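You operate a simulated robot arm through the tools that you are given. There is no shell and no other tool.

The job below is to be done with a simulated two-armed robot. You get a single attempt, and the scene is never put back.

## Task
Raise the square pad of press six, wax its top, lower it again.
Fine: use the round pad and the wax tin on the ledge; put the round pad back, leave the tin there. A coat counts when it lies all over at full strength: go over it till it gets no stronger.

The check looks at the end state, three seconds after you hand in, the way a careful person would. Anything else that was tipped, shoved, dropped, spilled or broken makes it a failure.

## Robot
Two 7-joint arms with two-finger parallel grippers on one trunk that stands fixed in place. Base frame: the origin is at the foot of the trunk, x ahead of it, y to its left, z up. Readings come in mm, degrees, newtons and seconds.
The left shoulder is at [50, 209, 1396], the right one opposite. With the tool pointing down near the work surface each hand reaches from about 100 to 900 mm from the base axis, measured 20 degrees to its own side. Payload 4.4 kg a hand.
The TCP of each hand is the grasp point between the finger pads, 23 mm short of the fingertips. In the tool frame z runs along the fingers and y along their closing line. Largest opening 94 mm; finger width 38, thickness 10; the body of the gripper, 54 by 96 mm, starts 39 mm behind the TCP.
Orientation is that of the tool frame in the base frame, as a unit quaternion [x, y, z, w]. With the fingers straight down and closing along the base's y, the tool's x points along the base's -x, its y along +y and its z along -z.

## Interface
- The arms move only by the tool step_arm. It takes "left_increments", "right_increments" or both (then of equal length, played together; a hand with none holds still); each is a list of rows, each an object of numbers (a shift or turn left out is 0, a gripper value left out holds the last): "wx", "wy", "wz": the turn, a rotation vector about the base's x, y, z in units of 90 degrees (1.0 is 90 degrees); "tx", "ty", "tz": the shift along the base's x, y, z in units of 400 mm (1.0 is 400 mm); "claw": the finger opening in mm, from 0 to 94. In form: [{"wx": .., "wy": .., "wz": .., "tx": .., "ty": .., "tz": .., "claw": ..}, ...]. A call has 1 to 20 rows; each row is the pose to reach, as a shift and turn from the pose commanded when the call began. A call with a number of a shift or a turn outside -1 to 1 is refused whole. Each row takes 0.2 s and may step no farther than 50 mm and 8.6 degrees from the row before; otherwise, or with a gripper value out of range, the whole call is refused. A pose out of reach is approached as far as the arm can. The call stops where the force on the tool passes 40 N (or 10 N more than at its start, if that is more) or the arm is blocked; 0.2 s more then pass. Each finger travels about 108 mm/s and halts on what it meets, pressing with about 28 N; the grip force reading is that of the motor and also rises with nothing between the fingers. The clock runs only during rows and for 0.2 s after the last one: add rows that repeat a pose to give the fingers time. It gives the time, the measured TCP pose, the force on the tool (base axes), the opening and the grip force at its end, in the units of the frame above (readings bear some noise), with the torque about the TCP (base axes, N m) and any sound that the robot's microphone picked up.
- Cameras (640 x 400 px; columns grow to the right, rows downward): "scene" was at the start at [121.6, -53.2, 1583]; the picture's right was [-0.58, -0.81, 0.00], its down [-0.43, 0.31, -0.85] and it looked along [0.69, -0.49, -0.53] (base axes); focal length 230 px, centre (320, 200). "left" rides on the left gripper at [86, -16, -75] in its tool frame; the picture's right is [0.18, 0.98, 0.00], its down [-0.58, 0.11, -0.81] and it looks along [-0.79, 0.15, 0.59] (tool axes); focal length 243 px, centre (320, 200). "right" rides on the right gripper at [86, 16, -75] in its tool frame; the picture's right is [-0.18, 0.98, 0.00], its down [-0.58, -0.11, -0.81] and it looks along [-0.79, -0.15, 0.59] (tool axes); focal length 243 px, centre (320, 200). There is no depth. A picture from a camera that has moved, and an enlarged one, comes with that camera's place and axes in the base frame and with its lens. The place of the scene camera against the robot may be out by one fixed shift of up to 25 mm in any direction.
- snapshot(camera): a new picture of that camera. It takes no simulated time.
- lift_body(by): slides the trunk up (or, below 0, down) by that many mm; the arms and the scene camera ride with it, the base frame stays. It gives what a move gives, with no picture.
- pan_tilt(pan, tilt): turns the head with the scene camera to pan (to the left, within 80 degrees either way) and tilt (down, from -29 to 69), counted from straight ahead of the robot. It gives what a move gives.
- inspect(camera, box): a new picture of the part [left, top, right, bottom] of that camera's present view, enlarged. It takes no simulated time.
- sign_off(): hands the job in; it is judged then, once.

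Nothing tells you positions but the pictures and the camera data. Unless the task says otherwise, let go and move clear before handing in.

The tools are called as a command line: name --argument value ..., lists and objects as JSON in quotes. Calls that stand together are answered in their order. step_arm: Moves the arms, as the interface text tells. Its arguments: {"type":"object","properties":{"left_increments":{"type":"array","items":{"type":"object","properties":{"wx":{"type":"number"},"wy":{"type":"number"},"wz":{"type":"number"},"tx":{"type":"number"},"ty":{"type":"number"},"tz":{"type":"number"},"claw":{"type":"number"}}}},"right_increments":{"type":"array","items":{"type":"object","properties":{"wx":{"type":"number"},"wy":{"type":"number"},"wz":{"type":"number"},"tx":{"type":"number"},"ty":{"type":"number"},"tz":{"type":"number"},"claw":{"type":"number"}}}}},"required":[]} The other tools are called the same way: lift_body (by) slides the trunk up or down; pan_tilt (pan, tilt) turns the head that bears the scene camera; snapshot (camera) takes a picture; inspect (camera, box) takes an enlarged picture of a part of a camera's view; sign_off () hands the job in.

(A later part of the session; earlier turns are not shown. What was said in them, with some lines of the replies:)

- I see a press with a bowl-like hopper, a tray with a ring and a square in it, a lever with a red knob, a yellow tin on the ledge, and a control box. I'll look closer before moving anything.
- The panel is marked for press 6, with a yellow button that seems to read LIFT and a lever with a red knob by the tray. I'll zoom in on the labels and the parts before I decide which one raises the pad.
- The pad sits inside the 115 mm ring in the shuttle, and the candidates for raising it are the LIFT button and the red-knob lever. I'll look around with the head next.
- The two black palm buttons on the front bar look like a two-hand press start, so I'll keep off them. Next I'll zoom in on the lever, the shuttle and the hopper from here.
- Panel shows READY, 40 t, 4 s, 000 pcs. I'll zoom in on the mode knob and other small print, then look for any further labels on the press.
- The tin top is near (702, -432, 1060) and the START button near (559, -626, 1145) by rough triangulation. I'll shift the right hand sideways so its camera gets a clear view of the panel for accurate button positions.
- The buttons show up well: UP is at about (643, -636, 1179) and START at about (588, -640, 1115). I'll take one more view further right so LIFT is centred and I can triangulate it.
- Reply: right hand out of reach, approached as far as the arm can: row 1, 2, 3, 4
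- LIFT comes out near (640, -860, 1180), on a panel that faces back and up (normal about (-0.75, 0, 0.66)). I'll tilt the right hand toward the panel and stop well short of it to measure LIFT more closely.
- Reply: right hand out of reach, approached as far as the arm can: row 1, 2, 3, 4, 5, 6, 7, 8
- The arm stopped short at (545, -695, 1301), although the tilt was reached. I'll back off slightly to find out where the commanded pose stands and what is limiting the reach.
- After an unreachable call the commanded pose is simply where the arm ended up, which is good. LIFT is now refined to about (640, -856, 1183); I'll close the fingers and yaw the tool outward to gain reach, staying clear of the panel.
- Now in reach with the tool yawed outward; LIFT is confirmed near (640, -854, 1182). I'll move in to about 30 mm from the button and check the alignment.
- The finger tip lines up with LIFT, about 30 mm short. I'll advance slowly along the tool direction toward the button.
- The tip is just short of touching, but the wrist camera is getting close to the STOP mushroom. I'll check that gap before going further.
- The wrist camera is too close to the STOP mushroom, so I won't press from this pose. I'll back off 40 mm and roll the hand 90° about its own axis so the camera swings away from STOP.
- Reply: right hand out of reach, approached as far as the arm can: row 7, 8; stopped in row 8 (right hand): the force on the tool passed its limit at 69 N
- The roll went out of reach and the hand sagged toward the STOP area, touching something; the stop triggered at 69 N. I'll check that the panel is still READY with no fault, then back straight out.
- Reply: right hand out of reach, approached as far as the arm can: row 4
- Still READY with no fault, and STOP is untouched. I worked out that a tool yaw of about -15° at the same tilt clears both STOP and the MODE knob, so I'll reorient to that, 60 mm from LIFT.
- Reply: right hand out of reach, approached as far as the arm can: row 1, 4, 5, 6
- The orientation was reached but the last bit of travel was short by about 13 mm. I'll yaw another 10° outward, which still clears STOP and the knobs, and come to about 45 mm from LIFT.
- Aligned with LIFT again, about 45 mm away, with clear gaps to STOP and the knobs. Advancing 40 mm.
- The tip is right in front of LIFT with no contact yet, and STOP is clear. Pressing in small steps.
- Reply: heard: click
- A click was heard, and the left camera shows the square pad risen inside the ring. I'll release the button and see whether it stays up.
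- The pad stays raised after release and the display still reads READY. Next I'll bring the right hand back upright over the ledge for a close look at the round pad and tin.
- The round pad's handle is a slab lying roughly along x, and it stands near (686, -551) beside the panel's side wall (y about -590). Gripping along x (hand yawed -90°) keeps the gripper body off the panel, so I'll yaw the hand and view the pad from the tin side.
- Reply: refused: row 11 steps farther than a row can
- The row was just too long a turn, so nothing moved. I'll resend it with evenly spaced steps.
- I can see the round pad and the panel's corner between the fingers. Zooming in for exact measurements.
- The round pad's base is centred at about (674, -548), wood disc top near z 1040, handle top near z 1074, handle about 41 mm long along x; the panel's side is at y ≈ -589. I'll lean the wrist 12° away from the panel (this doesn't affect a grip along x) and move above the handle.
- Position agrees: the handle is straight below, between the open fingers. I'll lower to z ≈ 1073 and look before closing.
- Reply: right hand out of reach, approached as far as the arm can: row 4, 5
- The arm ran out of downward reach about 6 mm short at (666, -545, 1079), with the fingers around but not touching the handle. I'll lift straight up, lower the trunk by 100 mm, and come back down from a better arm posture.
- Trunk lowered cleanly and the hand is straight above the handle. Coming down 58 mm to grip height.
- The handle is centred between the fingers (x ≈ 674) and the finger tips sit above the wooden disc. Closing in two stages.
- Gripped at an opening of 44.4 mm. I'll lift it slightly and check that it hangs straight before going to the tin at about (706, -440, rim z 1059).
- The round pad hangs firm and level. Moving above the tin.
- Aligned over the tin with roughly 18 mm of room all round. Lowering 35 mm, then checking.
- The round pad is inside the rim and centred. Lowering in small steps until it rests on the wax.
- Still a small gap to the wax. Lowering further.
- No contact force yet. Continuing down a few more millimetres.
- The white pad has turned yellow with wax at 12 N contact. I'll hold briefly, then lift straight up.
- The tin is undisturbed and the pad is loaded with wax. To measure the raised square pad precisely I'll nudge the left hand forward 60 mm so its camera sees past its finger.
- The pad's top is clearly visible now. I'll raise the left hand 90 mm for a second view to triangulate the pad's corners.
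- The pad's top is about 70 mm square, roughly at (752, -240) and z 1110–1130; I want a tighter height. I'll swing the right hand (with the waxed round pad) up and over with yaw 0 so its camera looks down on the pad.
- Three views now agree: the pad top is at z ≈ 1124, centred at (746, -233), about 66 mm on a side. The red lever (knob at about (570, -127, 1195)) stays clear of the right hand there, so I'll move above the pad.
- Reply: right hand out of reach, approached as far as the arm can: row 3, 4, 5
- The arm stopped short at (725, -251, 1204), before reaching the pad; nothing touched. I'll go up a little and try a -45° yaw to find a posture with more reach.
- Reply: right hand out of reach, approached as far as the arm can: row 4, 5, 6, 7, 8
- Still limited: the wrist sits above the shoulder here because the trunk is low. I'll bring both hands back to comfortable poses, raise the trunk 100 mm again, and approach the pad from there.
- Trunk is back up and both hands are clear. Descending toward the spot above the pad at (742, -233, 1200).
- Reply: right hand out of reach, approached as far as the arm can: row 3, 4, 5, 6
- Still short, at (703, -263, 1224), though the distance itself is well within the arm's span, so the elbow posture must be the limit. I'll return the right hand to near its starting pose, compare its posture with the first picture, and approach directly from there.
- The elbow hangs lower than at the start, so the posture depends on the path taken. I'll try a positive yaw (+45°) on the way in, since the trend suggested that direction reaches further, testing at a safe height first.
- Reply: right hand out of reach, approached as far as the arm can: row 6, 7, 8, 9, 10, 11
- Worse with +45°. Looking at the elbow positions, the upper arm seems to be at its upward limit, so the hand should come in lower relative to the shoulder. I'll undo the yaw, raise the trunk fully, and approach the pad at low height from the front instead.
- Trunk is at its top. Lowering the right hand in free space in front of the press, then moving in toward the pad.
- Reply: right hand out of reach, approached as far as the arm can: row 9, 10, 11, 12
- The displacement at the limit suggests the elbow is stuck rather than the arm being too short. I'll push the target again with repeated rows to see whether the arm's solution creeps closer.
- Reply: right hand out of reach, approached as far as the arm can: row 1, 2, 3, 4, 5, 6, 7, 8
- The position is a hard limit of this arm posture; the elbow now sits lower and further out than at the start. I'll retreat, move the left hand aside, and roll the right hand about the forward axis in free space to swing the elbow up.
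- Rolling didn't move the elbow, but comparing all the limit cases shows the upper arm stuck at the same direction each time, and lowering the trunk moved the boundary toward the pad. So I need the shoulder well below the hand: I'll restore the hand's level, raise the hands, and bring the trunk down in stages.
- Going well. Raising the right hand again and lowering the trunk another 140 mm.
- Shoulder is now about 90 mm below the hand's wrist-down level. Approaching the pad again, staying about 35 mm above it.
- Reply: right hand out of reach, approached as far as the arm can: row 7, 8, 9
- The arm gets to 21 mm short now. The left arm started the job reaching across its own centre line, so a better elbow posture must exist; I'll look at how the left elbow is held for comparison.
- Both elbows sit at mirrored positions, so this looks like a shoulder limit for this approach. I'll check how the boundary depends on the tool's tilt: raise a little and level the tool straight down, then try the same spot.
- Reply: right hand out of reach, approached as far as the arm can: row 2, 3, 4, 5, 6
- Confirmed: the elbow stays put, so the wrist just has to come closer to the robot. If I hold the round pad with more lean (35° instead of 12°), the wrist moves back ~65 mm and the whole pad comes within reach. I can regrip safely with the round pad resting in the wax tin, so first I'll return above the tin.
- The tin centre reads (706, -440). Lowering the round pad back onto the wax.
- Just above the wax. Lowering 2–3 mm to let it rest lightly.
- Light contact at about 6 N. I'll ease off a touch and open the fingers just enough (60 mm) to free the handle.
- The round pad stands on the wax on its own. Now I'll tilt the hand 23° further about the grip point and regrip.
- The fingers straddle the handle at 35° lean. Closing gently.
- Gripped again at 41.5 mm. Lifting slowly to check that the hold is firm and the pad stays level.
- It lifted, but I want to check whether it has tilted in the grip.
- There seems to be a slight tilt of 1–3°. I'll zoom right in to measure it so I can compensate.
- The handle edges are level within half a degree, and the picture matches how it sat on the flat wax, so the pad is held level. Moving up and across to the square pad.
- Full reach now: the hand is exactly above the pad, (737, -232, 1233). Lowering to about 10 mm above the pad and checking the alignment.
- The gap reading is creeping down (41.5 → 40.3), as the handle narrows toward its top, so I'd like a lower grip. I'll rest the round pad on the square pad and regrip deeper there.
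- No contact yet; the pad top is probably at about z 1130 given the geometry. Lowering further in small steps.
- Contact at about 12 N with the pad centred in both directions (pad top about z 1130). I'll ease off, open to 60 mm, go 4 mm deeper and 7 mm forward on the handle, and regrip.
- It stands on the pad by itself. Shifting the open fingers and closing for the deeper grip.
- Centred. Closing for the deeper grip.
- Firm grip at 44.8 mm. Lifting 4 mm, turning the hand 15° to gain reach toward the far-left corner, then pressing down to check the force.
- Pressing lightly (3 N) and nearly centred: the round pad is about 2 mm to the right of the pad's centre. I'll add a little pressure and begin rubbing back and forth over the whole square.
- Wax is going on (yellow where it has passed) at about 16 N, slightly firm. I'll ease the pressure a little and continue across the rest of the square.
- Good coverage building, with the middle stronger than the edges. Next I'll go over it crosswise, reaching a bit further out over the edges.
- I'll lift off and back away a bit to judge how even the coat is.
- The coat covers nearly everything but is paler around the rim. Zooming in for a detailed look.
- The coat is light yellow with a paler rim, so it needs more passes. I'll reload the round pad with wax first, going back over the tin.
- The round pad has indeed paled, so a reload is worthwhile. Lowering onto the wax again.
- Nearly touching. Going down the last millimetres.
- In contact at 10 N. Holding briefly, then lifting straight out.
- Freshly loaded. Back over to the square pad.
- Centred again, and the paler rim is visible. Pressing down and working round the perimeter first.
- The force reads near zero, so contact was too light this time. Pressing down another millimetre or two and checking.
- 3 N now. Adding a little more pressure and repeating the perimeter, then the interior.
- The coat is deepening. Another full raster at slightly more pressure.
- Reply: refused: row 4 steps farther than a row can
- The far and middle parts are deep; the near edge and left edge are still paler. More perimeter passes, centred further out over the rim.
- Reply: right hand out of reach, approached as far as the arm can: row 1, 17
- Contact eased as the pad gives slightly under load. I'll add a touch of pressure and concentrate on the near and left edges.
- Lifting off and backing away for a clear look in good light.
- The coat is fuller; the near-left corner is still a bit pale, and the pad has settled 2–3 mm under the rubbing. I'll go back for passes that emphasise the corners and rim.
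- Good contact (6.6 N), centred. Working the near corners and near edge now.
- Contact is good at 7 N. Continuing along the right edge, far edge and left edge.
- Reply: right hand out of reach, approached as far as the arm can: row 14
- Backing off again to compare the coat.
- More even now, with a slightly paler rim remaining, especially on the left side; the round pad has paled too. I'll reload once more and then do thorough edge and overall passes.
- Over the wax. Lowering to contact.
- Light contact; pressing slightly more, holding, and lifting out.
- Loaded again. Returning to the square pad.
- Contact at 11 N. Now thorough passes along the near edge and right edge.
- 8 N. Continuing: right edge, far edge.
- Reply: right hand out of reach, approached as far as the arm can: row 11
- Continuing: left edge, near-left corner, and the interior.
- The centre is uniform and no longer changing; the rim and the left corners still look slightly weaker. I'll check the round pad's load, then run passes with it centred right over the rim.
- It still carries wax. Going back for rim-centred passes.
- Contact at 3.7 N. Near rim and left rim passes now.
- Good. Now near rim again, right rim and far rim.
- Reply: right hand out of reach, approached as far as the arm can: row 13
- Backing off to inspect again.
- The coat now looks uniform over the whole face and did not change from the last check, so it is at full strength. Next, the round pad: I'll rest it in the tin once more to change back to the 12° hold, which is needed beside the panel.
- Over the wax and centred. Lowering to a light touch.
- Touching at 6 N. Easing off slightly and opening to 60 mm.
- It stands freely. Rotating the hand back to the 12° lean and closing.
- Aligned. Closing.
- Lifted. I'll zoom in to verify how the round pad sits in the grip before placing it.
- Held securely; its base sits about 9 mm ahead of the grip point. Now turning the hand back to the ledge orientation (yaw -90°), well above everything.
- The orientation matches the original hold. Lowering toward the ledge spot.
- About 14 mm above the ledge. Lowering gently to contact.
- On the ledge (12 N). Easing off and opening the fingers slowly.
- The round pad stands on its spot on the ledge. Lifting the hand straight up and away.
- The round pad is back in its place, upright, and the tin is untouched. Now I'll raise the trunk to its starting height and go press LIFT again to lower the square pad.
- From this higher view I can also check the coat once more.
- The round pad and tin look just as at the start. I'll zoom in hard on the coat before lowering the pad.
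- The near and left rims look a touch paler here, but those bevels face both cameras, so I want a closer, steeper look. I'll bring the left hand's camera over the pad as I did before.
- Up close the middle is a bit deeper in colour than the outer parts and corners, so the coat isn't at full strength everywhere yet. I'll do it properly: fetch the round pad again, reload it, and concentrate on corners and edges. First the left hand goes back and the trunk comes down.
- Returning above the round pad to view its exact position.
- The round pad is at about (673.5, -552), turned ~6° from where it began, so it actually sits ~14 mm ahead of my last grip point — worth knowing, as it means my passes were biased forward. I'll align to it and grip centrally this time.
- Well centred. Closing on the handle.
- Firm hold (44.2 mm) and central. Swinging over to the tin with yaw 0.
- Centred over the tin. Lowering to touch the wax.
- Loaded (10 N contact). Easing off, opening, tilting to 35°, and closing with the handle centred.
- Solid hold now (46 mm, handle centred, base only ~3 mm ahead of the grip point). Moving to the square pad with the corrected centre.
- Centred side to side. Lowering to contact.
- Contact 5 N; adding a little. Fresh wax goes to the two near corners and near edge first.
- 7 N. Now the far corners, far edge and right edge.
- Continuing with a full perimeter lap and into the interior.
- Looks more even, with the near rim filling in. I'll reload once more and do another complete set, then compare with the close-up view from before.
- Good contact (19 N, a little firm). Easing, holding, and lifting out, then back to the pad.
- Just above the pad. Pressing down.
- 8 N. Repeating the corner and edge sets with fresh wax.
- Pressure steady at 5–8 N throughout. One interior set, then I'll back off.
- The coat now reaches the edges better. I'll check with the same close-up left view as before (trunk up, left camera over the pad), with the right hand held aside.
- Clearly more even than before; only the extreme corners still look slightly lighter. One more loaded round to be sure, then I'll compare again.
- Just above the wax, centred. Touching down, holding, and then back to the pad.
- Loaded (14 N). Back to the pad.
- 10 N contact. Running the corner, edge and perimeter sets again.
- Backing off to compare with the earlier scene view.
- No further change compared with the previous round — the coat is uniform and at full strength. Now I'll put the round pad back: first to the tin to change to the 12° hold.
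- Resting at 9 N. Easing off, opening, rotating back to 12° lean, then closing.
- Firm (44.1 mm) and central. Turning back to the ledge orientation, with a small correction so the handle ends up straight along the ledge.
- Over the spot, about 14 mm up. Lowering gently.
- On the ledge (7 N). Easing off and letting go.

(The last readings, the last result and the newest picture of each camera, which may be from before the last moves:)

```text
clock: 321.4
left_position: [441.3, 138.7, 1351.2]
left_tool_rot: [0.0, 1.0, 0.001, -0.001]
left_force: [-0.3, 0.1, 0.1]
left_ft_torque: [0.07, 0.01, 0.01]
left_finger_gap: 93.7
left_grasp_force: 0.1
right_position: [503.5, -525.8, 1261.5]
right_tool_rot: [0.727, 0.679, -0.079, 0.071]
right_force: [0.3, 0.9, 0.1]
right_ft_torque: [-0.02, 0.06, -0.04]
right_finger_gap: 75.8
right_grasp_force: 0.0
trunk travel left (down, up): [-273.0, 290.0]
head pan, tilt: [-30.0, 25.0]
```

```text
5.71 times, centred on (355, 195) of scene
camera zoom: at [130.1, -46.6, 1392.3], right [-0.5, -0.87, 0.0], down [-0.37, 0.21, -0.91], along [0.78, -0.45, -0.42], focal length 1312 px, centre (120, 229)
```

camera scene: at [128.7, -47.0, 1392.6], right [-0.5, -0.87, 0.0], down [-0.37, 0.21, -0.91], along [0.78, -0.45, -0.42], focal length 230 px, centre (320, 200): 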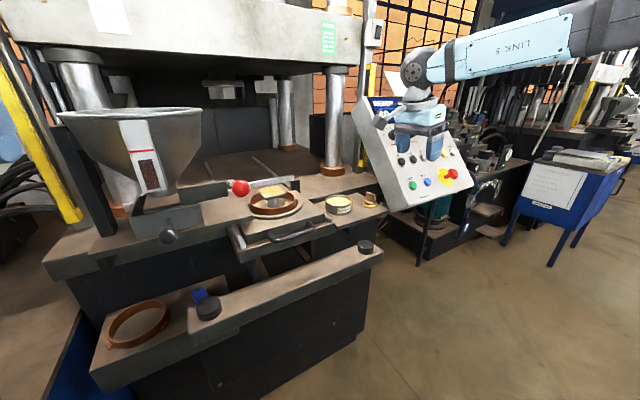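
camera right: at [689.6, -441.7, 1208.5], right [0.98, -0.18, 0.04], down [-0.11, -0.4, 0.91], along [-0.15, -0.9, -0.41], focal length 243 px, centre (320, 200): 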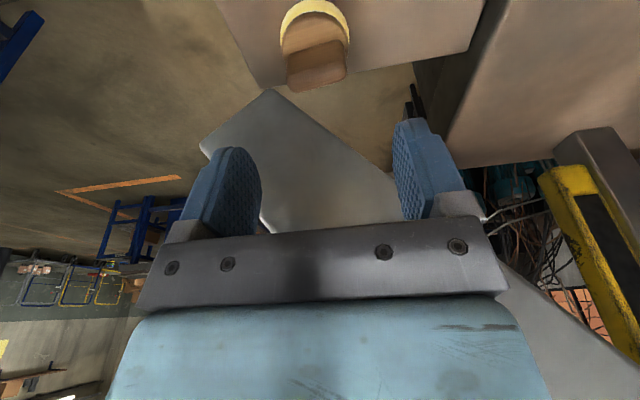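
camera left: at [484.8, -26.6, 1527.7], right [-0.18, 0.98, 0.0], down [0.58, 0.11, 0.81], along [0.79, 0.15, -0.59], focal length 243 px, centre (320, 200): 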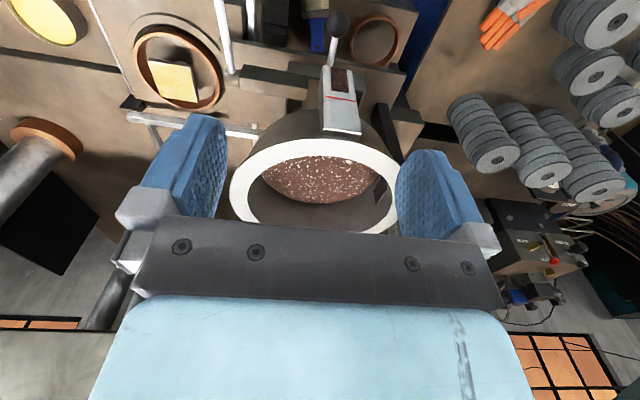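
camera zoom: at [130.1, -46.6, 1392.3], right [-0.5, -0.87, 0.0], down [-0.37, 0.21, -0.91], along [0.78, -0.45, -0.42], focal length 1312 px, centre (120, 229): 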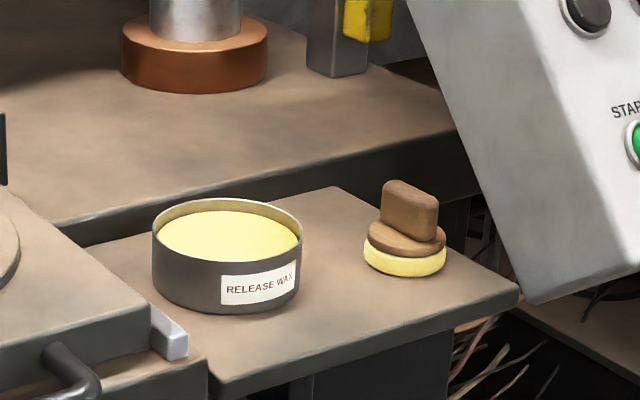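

The round pad is back upright on its spot. Raising the trunk, then one last close-up of the coat with the left camera.

lift_body --by 202

step_arm --left_increments '[{"tx": 0.05, "ty": -0.03, "tz": -0.06}, {"tx": 0.1, "ty": -0.06, "tz": -0.12}, {"tx": 0.15, "ty": -0.1, "tz": -0.18}, {"tx": 0.18, "ty": -0.18, "tz": -0.22}, {"tx": 0.2, "ty": -0.27, "tz": -0.23}, {"tx": 0.25, "ty": -0.34, "tz": -0.24}, {"tx": 0.32, "ty": -0.378, "tz": -0.25}, {"tx": 0.33, "ty": -0.378, "tz": -0.25}]'

inspect --camera "left" --box '[130, 45, 200, 100]'

inspect --camera "left" --box '[148, 56, 196, 86]'

inspect --camera "scene" --box '[264, 238, 296, 262]'

```text
clock: 323.6
left_position: [438.9, 139.3, 1552.7]
left_tool_rot: [0.0, 1.0, -0.001, 0.0]
left_force: [0.9, -0.1, 0.1]
left_ft_torque: [-0.02, -0.03, 0.02]
left_finger_gap: 93.9
left_grasp_force: 0.0
right_position: [501.4, -525.8, 1464.3]
right_tool_rot: [0.726, 0.679, -0.077, 0.072]
right_force: [0.4, -0.1, 0.4]
right_ft_torque: [0.01, -0.04, -0.04]
right_finger_gap: 76.0
right_grasp_force: 0.0
trunk travel left (down, up): [-475.0, 88.0]
head pan, tilt: [-30.0, 25.0]
```

```text
clock: 325.4
left_position: [571.7, -13.4, 1452.7]
left_tool_rot: [0.001, 1.0, -0.001, 0.001]
left_force: [-0.3, 0.7, -0.2]
left_ft_torque: [0.0, 0.0, 0.01]
left_finger_gap: 94.0
left_grasp_force: 0.0
right_position: [501.2, -524.9, 1465.1]
right_tool_rot: [0.726, 0.679, -0.077, 0.072]
right_force: [-1.0, 0.7, 0.2]
right_ft_torque: [0.02, -0.04, 0.02]
right_finger_gap: 76.0
right_grasp_force: 0.0
trunk travel left (down, up): [-475.0, 88.0]
head pan, tilt: [-30.0, 25.0]
```

```text
7.27 times, centred on (165, 72) of left
camera zoom: at [484.6, -27.6, 1527.9], right [-0.18, 0.98, 0.0], down [0.58, 0.11, 0.81], along [0.79, 0.15, -0.59], focal length 1764 px, centre (1447, 1127)
```

zoom: 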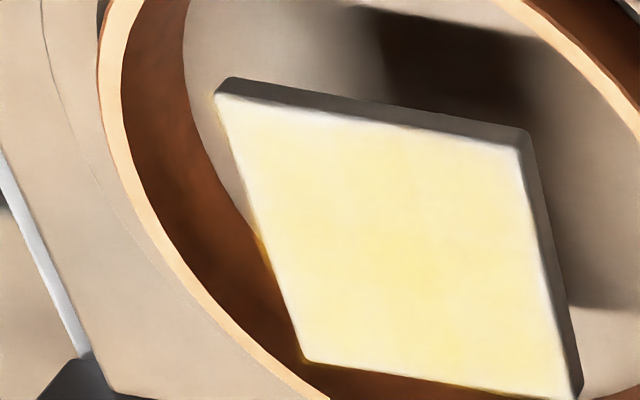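

```text
13.33 times, centred on (172, 71) of left
camera zoom: at [484.6, -27.6, 1527.9], right [-0.18, 0.98, 0.0], down [0.58, 0.11, 0.81], along [0.79, 0.15, -0.59], focal length 3235 px, centre (2293, 1920)
```

zoom: 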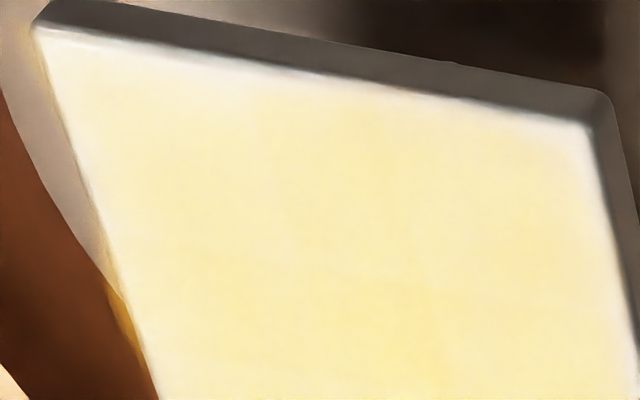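

```text
16.00 times, centred on (280, 250) of scene
camera zoom: at [128.0, -46.6, 1594.6], right [-0.5, -0.87, 0.0], down [-0.37, 0.21, -0.91], along [0.78, -0.45, -0.42], focal length 3673 px, centre (960, -600)
```

zoom: 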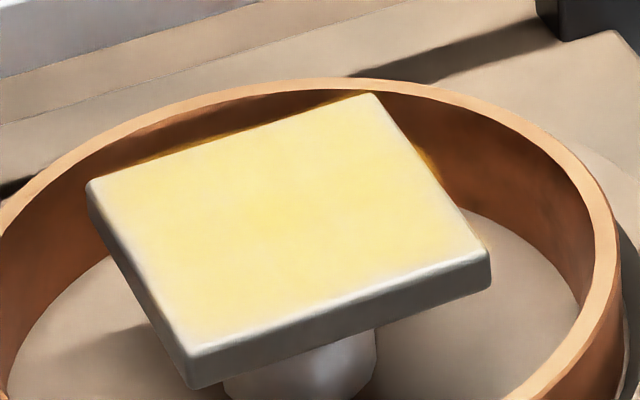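

The coat matches the previous close-up, so it's no longer getting stronger. Now to lower the pad: left hand steps back, right hand closes and turns toward the LIFT button, staying well away from the panel for now.

step_arm --right_increments '[{"wx": -0.0376, "wy": -0.0216, "wz": 0.0742, "ty": -0.02, "tz": -0.02, "claw": 0}, {"wx": -0.0752, "wy": -0.0432, "wz": 0.1483, "ty": -0.05, "tz": -0.04}, {"wx": -0.1127, "wy": -0.0647, "wz": 0.2225, "ty": -0.08, "tz": -0.06}, {"wx": -0.1503, "wy": -0.0863, "wz": 0.2966, "ty": -0.11, "tz": -0.08}, {"wx": -0.1879, "wy": -0.1079, "wz": 0.3708, "ty": -0.14, "tz": -0.1}, {"wx": -0.2255, "wy": -0.1295, "wz": 0.445, "ty": -0.17, "tz": -0.12}, {"wx": -0.2631, "wy": -0.1511, "wz": 0.5191, "ty": -0.2, "tz": -0.14}, {"wx": -0.3006, "wy": -0.1726, "wz": 0.5933, "ty": -0.23, "tz": -0.16, "tx": 0.02}, {"wx": -0.3382, "wy": -0.1942, "wz": 0.6674, "ty": -0.26, "tz": -0.18, "tx": 0.03}, {"wx": -0.3758, "wy": -0.2158, "wz": 0.7416, "ty": -0.28, "tz": -0.2, "tx": 0.045}, {"wx": -0.3758, "wy": -0.2158, "wz": 0.7416, "ty": -0.28, "tz": -0.2, "tx": 0.045}]' --left_increments '[{"tx": -0.05, "tz": 0.01}, {"tx": -0.1, "tz": 0.02}, {"tx": -0.15, "tz": 0.028}, {"tx": -0.15, "tz": 0.028}, {"tx": -0.15, "tz": 0.028}, {"tx": -0.15, "tz": 0.028}, {"tx": -0.15, "tz": 0.028}, {"tx": -0.15, "tz": 0.028}, {"tx": -0.15, "tz": 0.028}, {"tx": -0.15, "tz": 0.028}, {"tx": -0.15, "tz": 0.028}]'

snapshot --camera "right"

snapshot --camera "scene"

```text
clock: 327.8
left_position: [511.2, -11.9, 1464.8]
left_tool_rot: [0.0, 1.0, 0.0, 0.0]
left_force: [0.3, 0.6, -0.5]
left_ft_torque: [-0.01, -0.01, 0.01]
left_finger_gap: 94.0
left_grasp_force: 0.0
right_position: [518.2, -638.2, 1383.6]
right_tool_rot: [0.195, 0.889, -0.094, 0.403]
right_force: [-0.5, 0.7, 0.2]
right_ft_torque: [0.04, 0.01, 0.01]
right_finger_gap: 0.0
right_grasp_force: 28.0
trunk travel left (down, up): [-475.0, 88.0]
head pan, tilt: [-30.0, 25.0]
```

```text
taken
camera right: at [423.6, -578.2, 1368.3], right [0.52, 0.84, 0.13], down [-0.25, 0.01, 0.97], along [0.82, -0.54, 0.21], focal length 243 px, centre (320, 200)
```

right: 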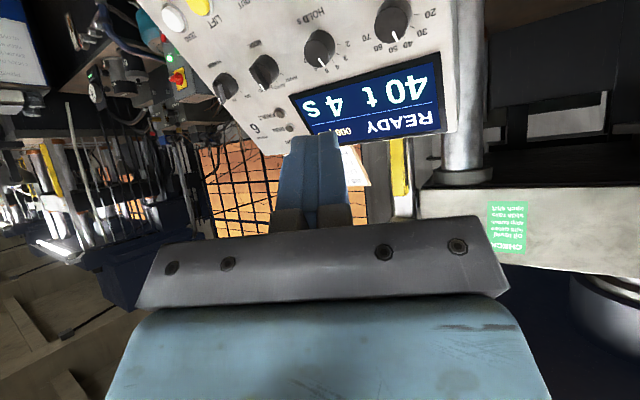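

```text
taken
camera scene: at [129.0, -46.6, 1594.5], right [-0.5, -0.87, 0.0], down [-0.37, 0.21, -0.91], along [0.78, -0.45, -0.42], focal length 230 px, centre (320, 200)
```

scene: 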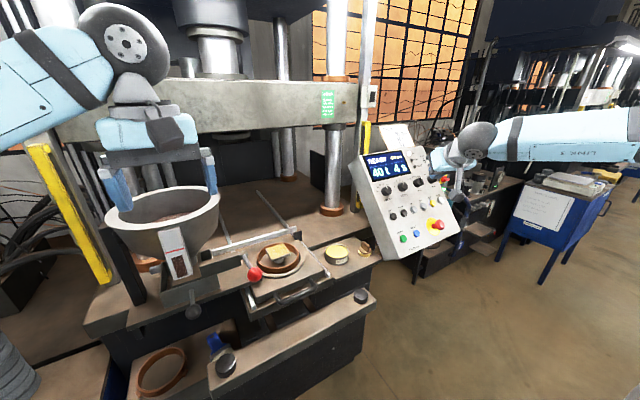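

Orientation set. Moving closer, to about 85 mm in front of the panel.

step_arm --right_increments '[{"tx": 0.02, "ty": -0.08, "tz": -0.05}, {"tx": 0.05, "ty": -0.17, "tz": -0.11}, {"tx": 0.08, "ty": -0.26, "tz": -0.17}, {"tx": 0.11, "ty": -0.34, "tz": -0.23}, {"tx": 0.1425, "ty": -0.405, "tz": -0.295}, {"tx": 0.1425, "ty": -0.405, "tz": -0.295}]'

snapshot --camera "right"

inspect --camera "scene" --box '[350, 120, 500, 260]'

```text
clock: 329.2
left_position: [510.8, -12.1, 1463.4]
left_tool_rot: [-0.001, 1.0, -0.001, 0.0]
left_force: [0.1, 0.1, 0.3]
left_ft_torque: [-0.01, 0.01, 0.02]
left_finger_gap: 94.3
left_grasp_force: 0.1
right_position: [575.3, -798.7, 1268.2]
right_tool_rot: [0.194, 0.889, -0.094, 0.403]
right_force: [-0.7, 0.3, 0.3]
right_ft_torque: [0.0, 0.0, 0.0]
right_finger_gap: 0.1
right_grasp_force: 28.0
trunk travel left (down, up): [-475.0, 88.0]
head pan, tilt: [-30.0, 25.0]
```

```text
taken
camera right: at [479.8, -739.2, 1251.9], right [0.52, 0.84, 0.13], down [-0.25, 0.01, 0.97], along [0.81, -0.54, 0.21], focal length 243 px, centre (320, 200)
```

right: 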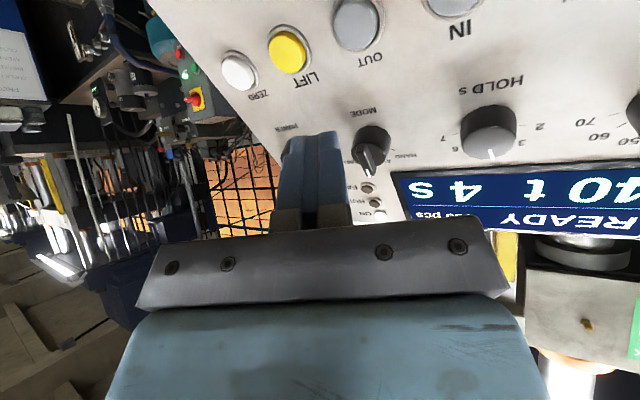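

```text
2.86 times, centred on (425, 190) of scene
camera zoom: at [127.9, -45.8, 1594.7], right [-0.5, -0.87, 0.0], down [-0.37, 0.21, -0.91], along [0.79, -0.45, -0.42], focal length 656 px, centre (20, 229)
```

zoom: 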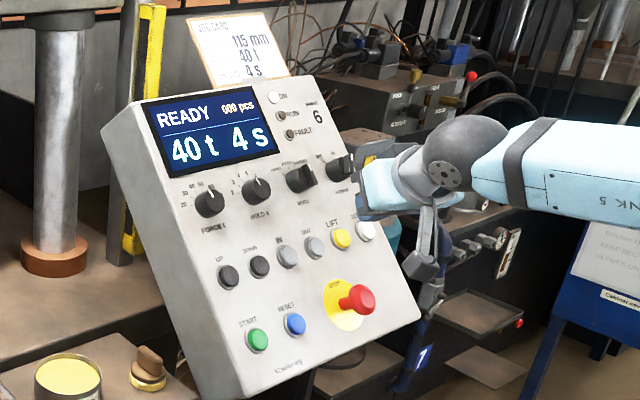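

LIFT confirmed at the same spot (640, -857, 1181). Moving to the pre-press position used before.

step_arm --right_increments '[{"tx": 0.02, "ty": -0.05, "tz": -0.05}, {"tx": 0.0418, "ty": -0.1025, "tz": -0.1022}, {"tx": 0.0418, "ty": -0.1025, "tz": -0.1022}]'

snapshot --camera "right"

inspect --camera "left" --box '[100, 0, 320, 140]'

```text
clock: 330.0
left_position: [512.4, -13.5, 1464.5]
left_tool_rot: [0.0, 1.0, 0.0, 0.0]
left_force: [0.4, -0.1, 0.6]
left_ft_torque: [-0.02, 0.02, 0.01]
left_finger_gap: 94.0
left_grasp_force: 0.0
right_position: [591.7, -841.4, 1224.6]
right_tool_rot: [0.194, 0.89, -0.093, 0.403]
right_force: [-0.1, -0.1, 0.2]
right_ft_torque: [0.0, -0.01, -0.02]
right_finger_gap: 0.0
right_grasp_force: 28.3
trunk travel left (down, up): [-475.0, 88.0]
head pan, tilt: [-30.0, 25.0]
```

```text
taken
camera right: at [496.5, -780.8, 1209.8], right [0.52, 0.84, 0.13], down [-0.25, 0.0, 0.97], along [0.82, -0.54, 0.21], focal length 243 px, centre (320, 200)
```

right: 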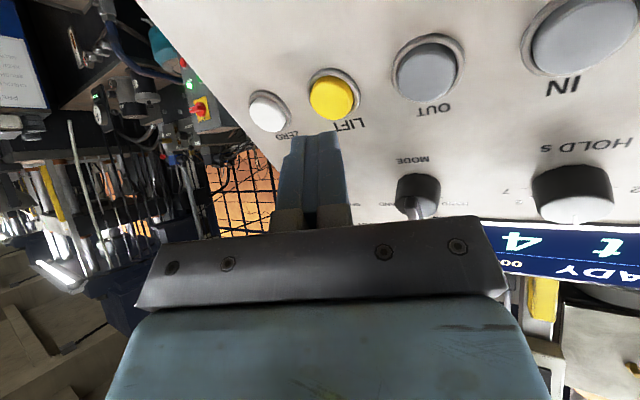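

```text
2.86 times, centred on (210, 70) of left
camera zoom: at [424.7, -28.3, 1539.4], right [-0.18, 0.98, 0.0], down [0.58, 0.11, 0.81], along [0.79, 0.15, -0.59], focal length 693 px, centre (634, 571)
```

zoom: 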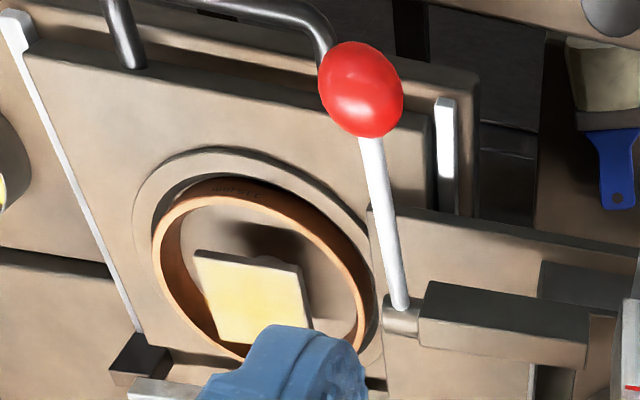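

Same alignment as the first press. Advancing 40 mm to just short of the button.

step_arm --right_increments '[{"tx": 0.026, "ty": -0.011, "tz": -0.022}, {"tx": 0.051, "ty": -0.022, "tz": -0.0444}, {"tx": 0.0682, "ty": -0.028, "tz": -0.0609}, {"tx": 0.0682, "ty": -0.028, "tz": -0.0609}]'

inspect --camera "right" --box '[220, 40, 420, 200]'

inspect --camera "scene" --box '[400, 160, 480, 240]'

```text
clock: 331.0
left_position: [511.4, -12.6, 1465.5]
left_tool_rot: [-0.001, 1.0, 0.0, 0.0]
left_force: [-0.1, 0.2, 0.6]
left_ft_torque: [0.03, -0.01, 0.0]
left_finger_gap: 94.1
left_grasp_force: 0.1
right_position: [620.2, -852.6, 1201.4]
right_tool_rot: [0.194, 0.89, -0.093, 0.403]
right_force: [-0.9, 0.0, 0.2]
right_ft_torque: [-0.02, 0.01, -0.03]
right_finger_gap: 0.2
right_grasp_force: 27.8
trunk travel left (down, up): [-475.0, 88.0]
head pan, tilt: [-30.0, 25.0]
```

```text
2.50 times, centred on (320, 120) of right
camera zoom: at [524.3, -792.5, 1185.0], right [0.52, 0.84, 0.13], down [-0.25, 0.0, 0.97], along [0.82, -0.54, 0.21], focal length 606 px, centre (320, 400)
```

zoom: 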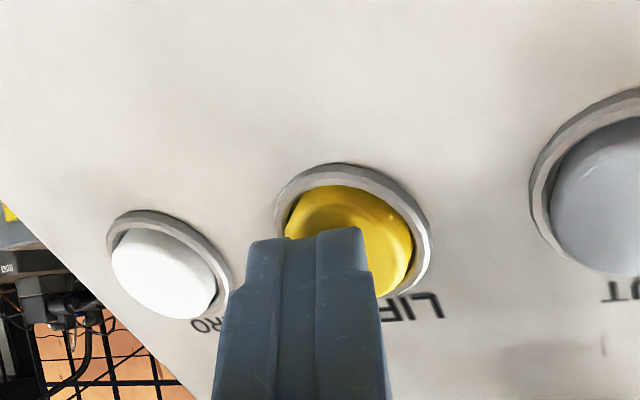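

```text
5.00 times, centred on (440, 200) of scene
camera zoom: at [128.4, -47.0, 1594.6], right [-0.5, -0.87, 0.0], down [-0.37, 0.21, -0.91], along [0.78, -0.45, -0.42], focal length 1148 px, centre (-280, 200)
```

zoom: 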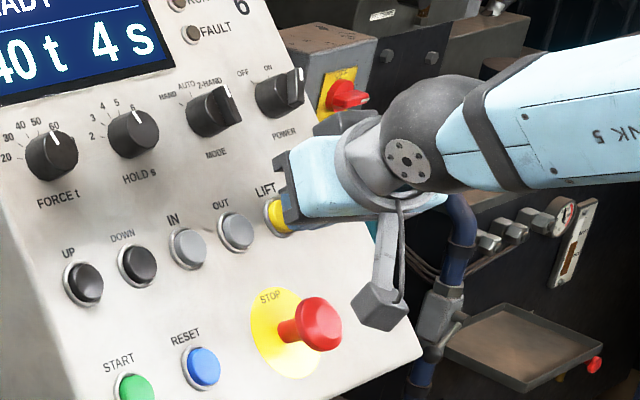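

Right in front of LIFT with clearance to STOP. Pressing in small steps.

step_arm --right_increments '[{"tx": 0.0034, "ty": -0.0016, "tz": -0.0033}, {"tx": 0.0068, "ty": -0.0032, "tz": -0.0066}, {"tx": 0.0102, "ty": -0.0048, "tz": -0.0099}]'

inspect --camera "left" --box '[100, 0, 320, 140]'

```text
clock: 331.8
left_position: [510.8, -12.9, 1465.0]
left_tool_rot: [-0.001, 1.0, 0.0, 0.001]
left_force: [-0.4, 0.3, -0.5]
left_ft_torque: [0.0, 0.05, 0.05]
left_finger_gap: 93.9
left_grasp_force: 0.0
right_position: [624.1, -853.3, 1198.9]
right_tool_rot: [0.195, 0.889, -0.095, 0.403]
right_force: [-3.8, 1.2, 3.7]
right_ft_torque: [0.07, 0.09, 0.0]
right_finger_gap: 0.0
right_grasp_force: 27.5
trunk travel left (down, up): [-475.0, 88.0]
head pan, tilt: [-30.0, 25.0]
heard: click
```

```text
2.86 times, centred on (210, 70) of left
camera zoom: at [424.2, -27.1, 1539.5], right [-0.18, 0.98, 0.0], down [0.58, 0.11, 0.81], along [0.79, 0.15, -0.59], focal length 693 px, centre (634, 571)
```

zoom: 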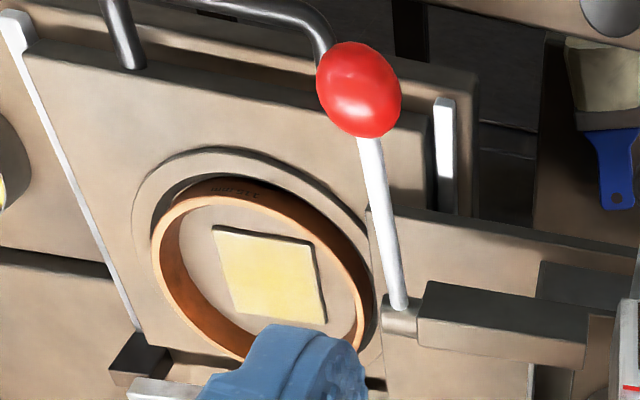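

Click, and the pad is going down. Releasing the button and backing away.

step_arm --right_increments '[{"tx": -0.0204, "ty": 0.0096, "tz": 0.0198}, {"tx": -0.051, "ty": 0.024, "tz": 0.0494}, {"tx": -0.085, "ty": 0.04, "tz": 0.0823}, {"tx": -0.136, "ty": 0.064, "tz": 0.1317}, {"tx": -0.2, "ty": 0.12, "tz": 0.2}, {"tx": -0.22, "ty": 0.21, "tz": 0.25}, {"tx": -0.24, "ty": 0.31, "tz": 0.29}, {"tx": -0.24, "ty": 0.41, "tz": 0.33}, {"tx": -0.24, "ty": 0.45, "tz": 0.37}, {"tx": -0.24, "ty": 0.45, "tz": 0.37}]'

inspect --camera "left" --box '[100, 0, 320, 140]'

inspect --camera "scene" --box '[230, 220, 390, 310]'

inspect --camera "scene" --box '[340, 130, 470, 260]'

```text
clock: 334.0
left_position: [511.6, -13.0, 1463.9]
left_tool_rot: [0.0, 1.0, 0.0, 0.0]
left_force: [0.2, 0.1, 0.9]
left_ft_torque: [-0.06, 0.0, -0.03]
left_finger_gap: 94.0
left_grasp_force: 0.1
right_position: [529.6, -674.0, 1346.0]
right_tool_rot: [0.194, 0.89, -0.093, 0.402]
right_force: [-0.3, 0.8, 0.1]
right_ft_torque: [0.0, -0.02, -0.01]
right_finger_gap: 0.1
right_grasp_force: 28.1
trunk travel left (down, up): [-475.0, 88.0]
head pan, tilt: [-30.0, 25.0]
```

```text
2.86 times, centred on (210, 70) of left
camera zoom: at [425.3, -28.5, 1539.1], right [-0.18, 0.98, 0.0], down [0.58, 0.11, 0.81], along [0.79, 0.15, -0.59], focal length 693 px, centre (634, 571)
```

zoom: 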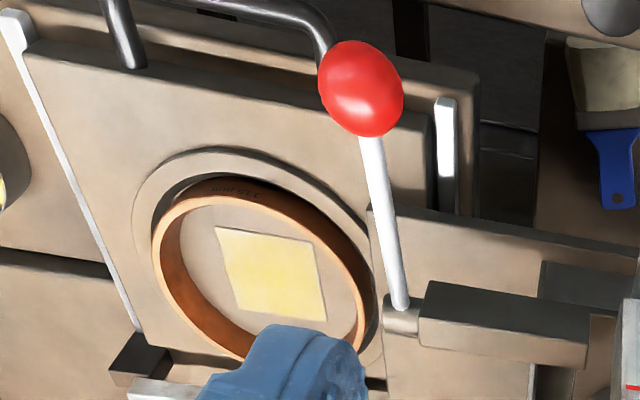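

```text
4.00 times, centred on (310, 265) of scene
camera zoom: at [128.6, -47.5, 1594.5], right [-0.5, -0.87, 0.0], down [-0.37, 0.21, -0.91], along [0.78, -0.45, -0.42], focal length 918 px, centre (360, -60)
```

zoom: 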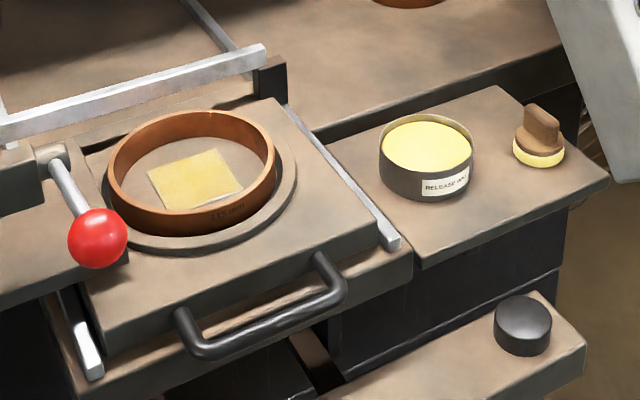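

```text
3.08 times, centred on (405, 195) of scene
camera zoom: at [128.6, -47.5, 1594.5], right [-0.5, -0.87, 0.0], down [-0.37, 0.21, -0.91], along [0.78, -0.45, -0.42], focal length 706 px, centre (58, 215)
```

zoom: 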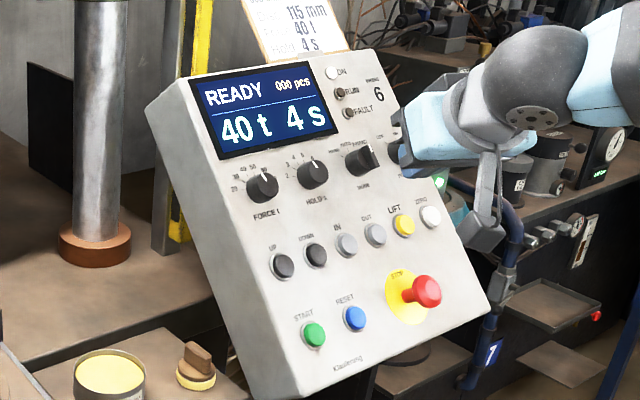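

The pad is down flush with its coat, the panel still shows READY / 000, and the tin and round pad are in place. I'll move the right hand well clear and take a last overall look.

step_arm --right_increments '[{"tx": -0.08, "ty": 0.05, "tz": 0.05}, {"tx": -0.16, "ty": 0.1, "tz": 0.1}, {"tx": -0.25, "ty": 0.15, "tz": 0.15}, {"tx": -0.33, "ty": 0.2, "tz": 0.18}, {"tx": -0.4, "ty": 0.25, "tz": 0.2}, {"tx": -0.4, "ty": 0.25, "tz": 0.2}]'

snapshot --camera "scene"

inspect --camera "scene" --box '[255, 245, 305, 280]'

inspect --camera "scene" --box '[318, 232, 388, 272]'

inspect --camera "left" --box '[165, 70, 220, 115]'

```text
clock: 335.4
left_position: [512.6, -13.9, 1463.6]
left_tool_rot: [-0.001, 1.0, 0.0, -0.001]
left_force: [-0.4, -0.6, -1.0]
left_ft_torque: [0.03, 0.01, 0.0]
left_finger_gap: 94.0
left_grasp_force: 0.1
right_position: [369.0, -573.9, 1425.1]
right_tool_rot: [0.195, 0.89, -0.093, 0.401]
right_force: [0.3, 0.8, -0.2]
right_ft_torque: [-0.01, 0.02, 0.06]
right_finger_gap: 0.0
right_grasp_force: 28.0
trunk travel left (down, up): [-475.0, 88.0]
head pan, tilt: [-30.0, 25.0]
```

```text
taken
camera scene: at [129.9, -47.7, 1594.3], right [-0.5, -0.87, 0.0], down [-0.37, 0.21, -0.91], along [0.78, -0.45, -0.42], focal length 230 px, centre (320, 200)
```

scene: 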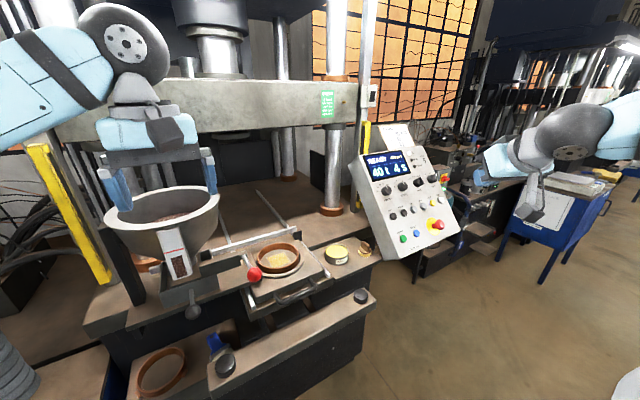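

```text
11.43 times, centred on (280, 262) of scene
camera zoom: at [129.9, -47.7, 1594.3], right [-0.5, -0.87, 0.0], down [-0.37, 0.21, -0.91], along [0.78, -0.45, -0.42], focal length 2623 px, centre (777, -514)
```

zoom: 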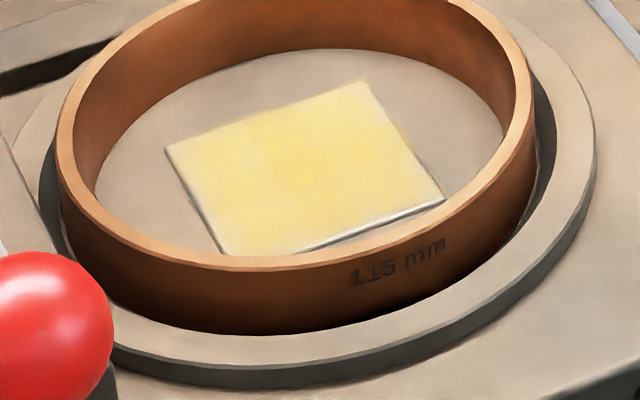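

```text
9.14 times, centred on (353, 252) of scene
camera zoom: at [129.9, -47.7, 1594.3], right [-0.5, -0.87, 0.0], down [-0.37, 0.21, -0.91], along [0.78, -0.45, -0.42], focal length 2099 px, centre (18, -275)
```

zoom: 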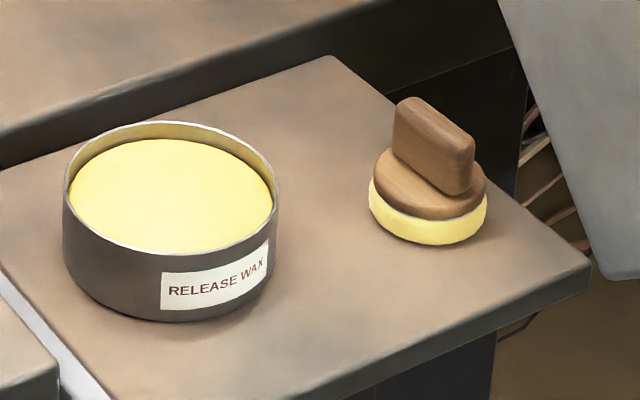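

```text
8.89 times, centred on (192, 92) of left
camera zoom: at [426.6, -28.7, 1538.6], right [-0.18, 0.98, 0.0], down [0.58, 0.11, 0.81], along [0.79, 0.15, -0.59], focal length 2157 px, centre (1453, 1156)
```

zoom: 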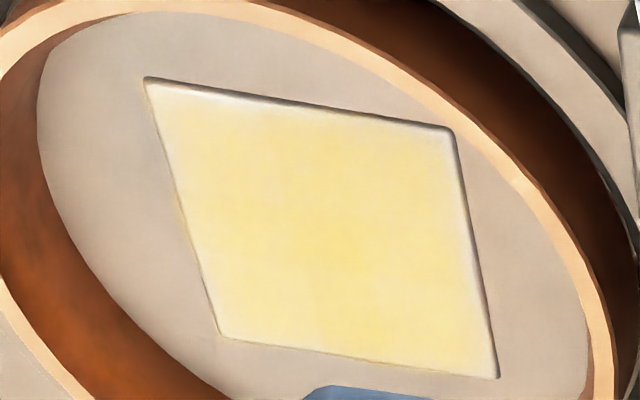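

I raised the square pad of press six with LIFT, waxed its top, and pressed LIFT again. It now sits flush inside the ring. The coat looks even across the face and stopped changing between my last two rounds. A narrow paler strip a few millimetres wide shows along all four edges; extra passes there didn't change it, so I take it to be the pad's bevel.

The round pad is back upright on its spot on the ledge, and the wax tin hasn't moved. Early on my hand bumped the side of the STOP knob, but the panel stayed at READY with 000 pieces and no fault throughout. Both hands are clear, so I'm handing in.

sign_off

```text
The job is handed in.
```

I raised press six's square pad with LIFT, waxed its top, and pressed LIFT again. It now sits flush inside the ring, and the job is handed in.

- **Coat:** I reloaded the round pad several times and kept going until the last two rounds made no visible difference. The coat looks even across the face. A strip a few millimetres wide along all four edges still looks slightly paler. More passes there changed nothing, so I took it to be the pad's bevel, but I couldn't confirm that.
- **Round pad and tin:** The round pad stands upright on its spot on the ledge, in line with how it was. The wax tin hasn't moved.
- **Knock on STOP:** On my first try for LIFT, my hand bumped something beside the STOP button, most likely its knob, with about 69 N. When I backed off, the panel still showed READY, 000 pieces and no fault, and it reads the same now.

While I rubbed, the raised pad sank about a centimetre; pressing LIFT then brought it all the way down.
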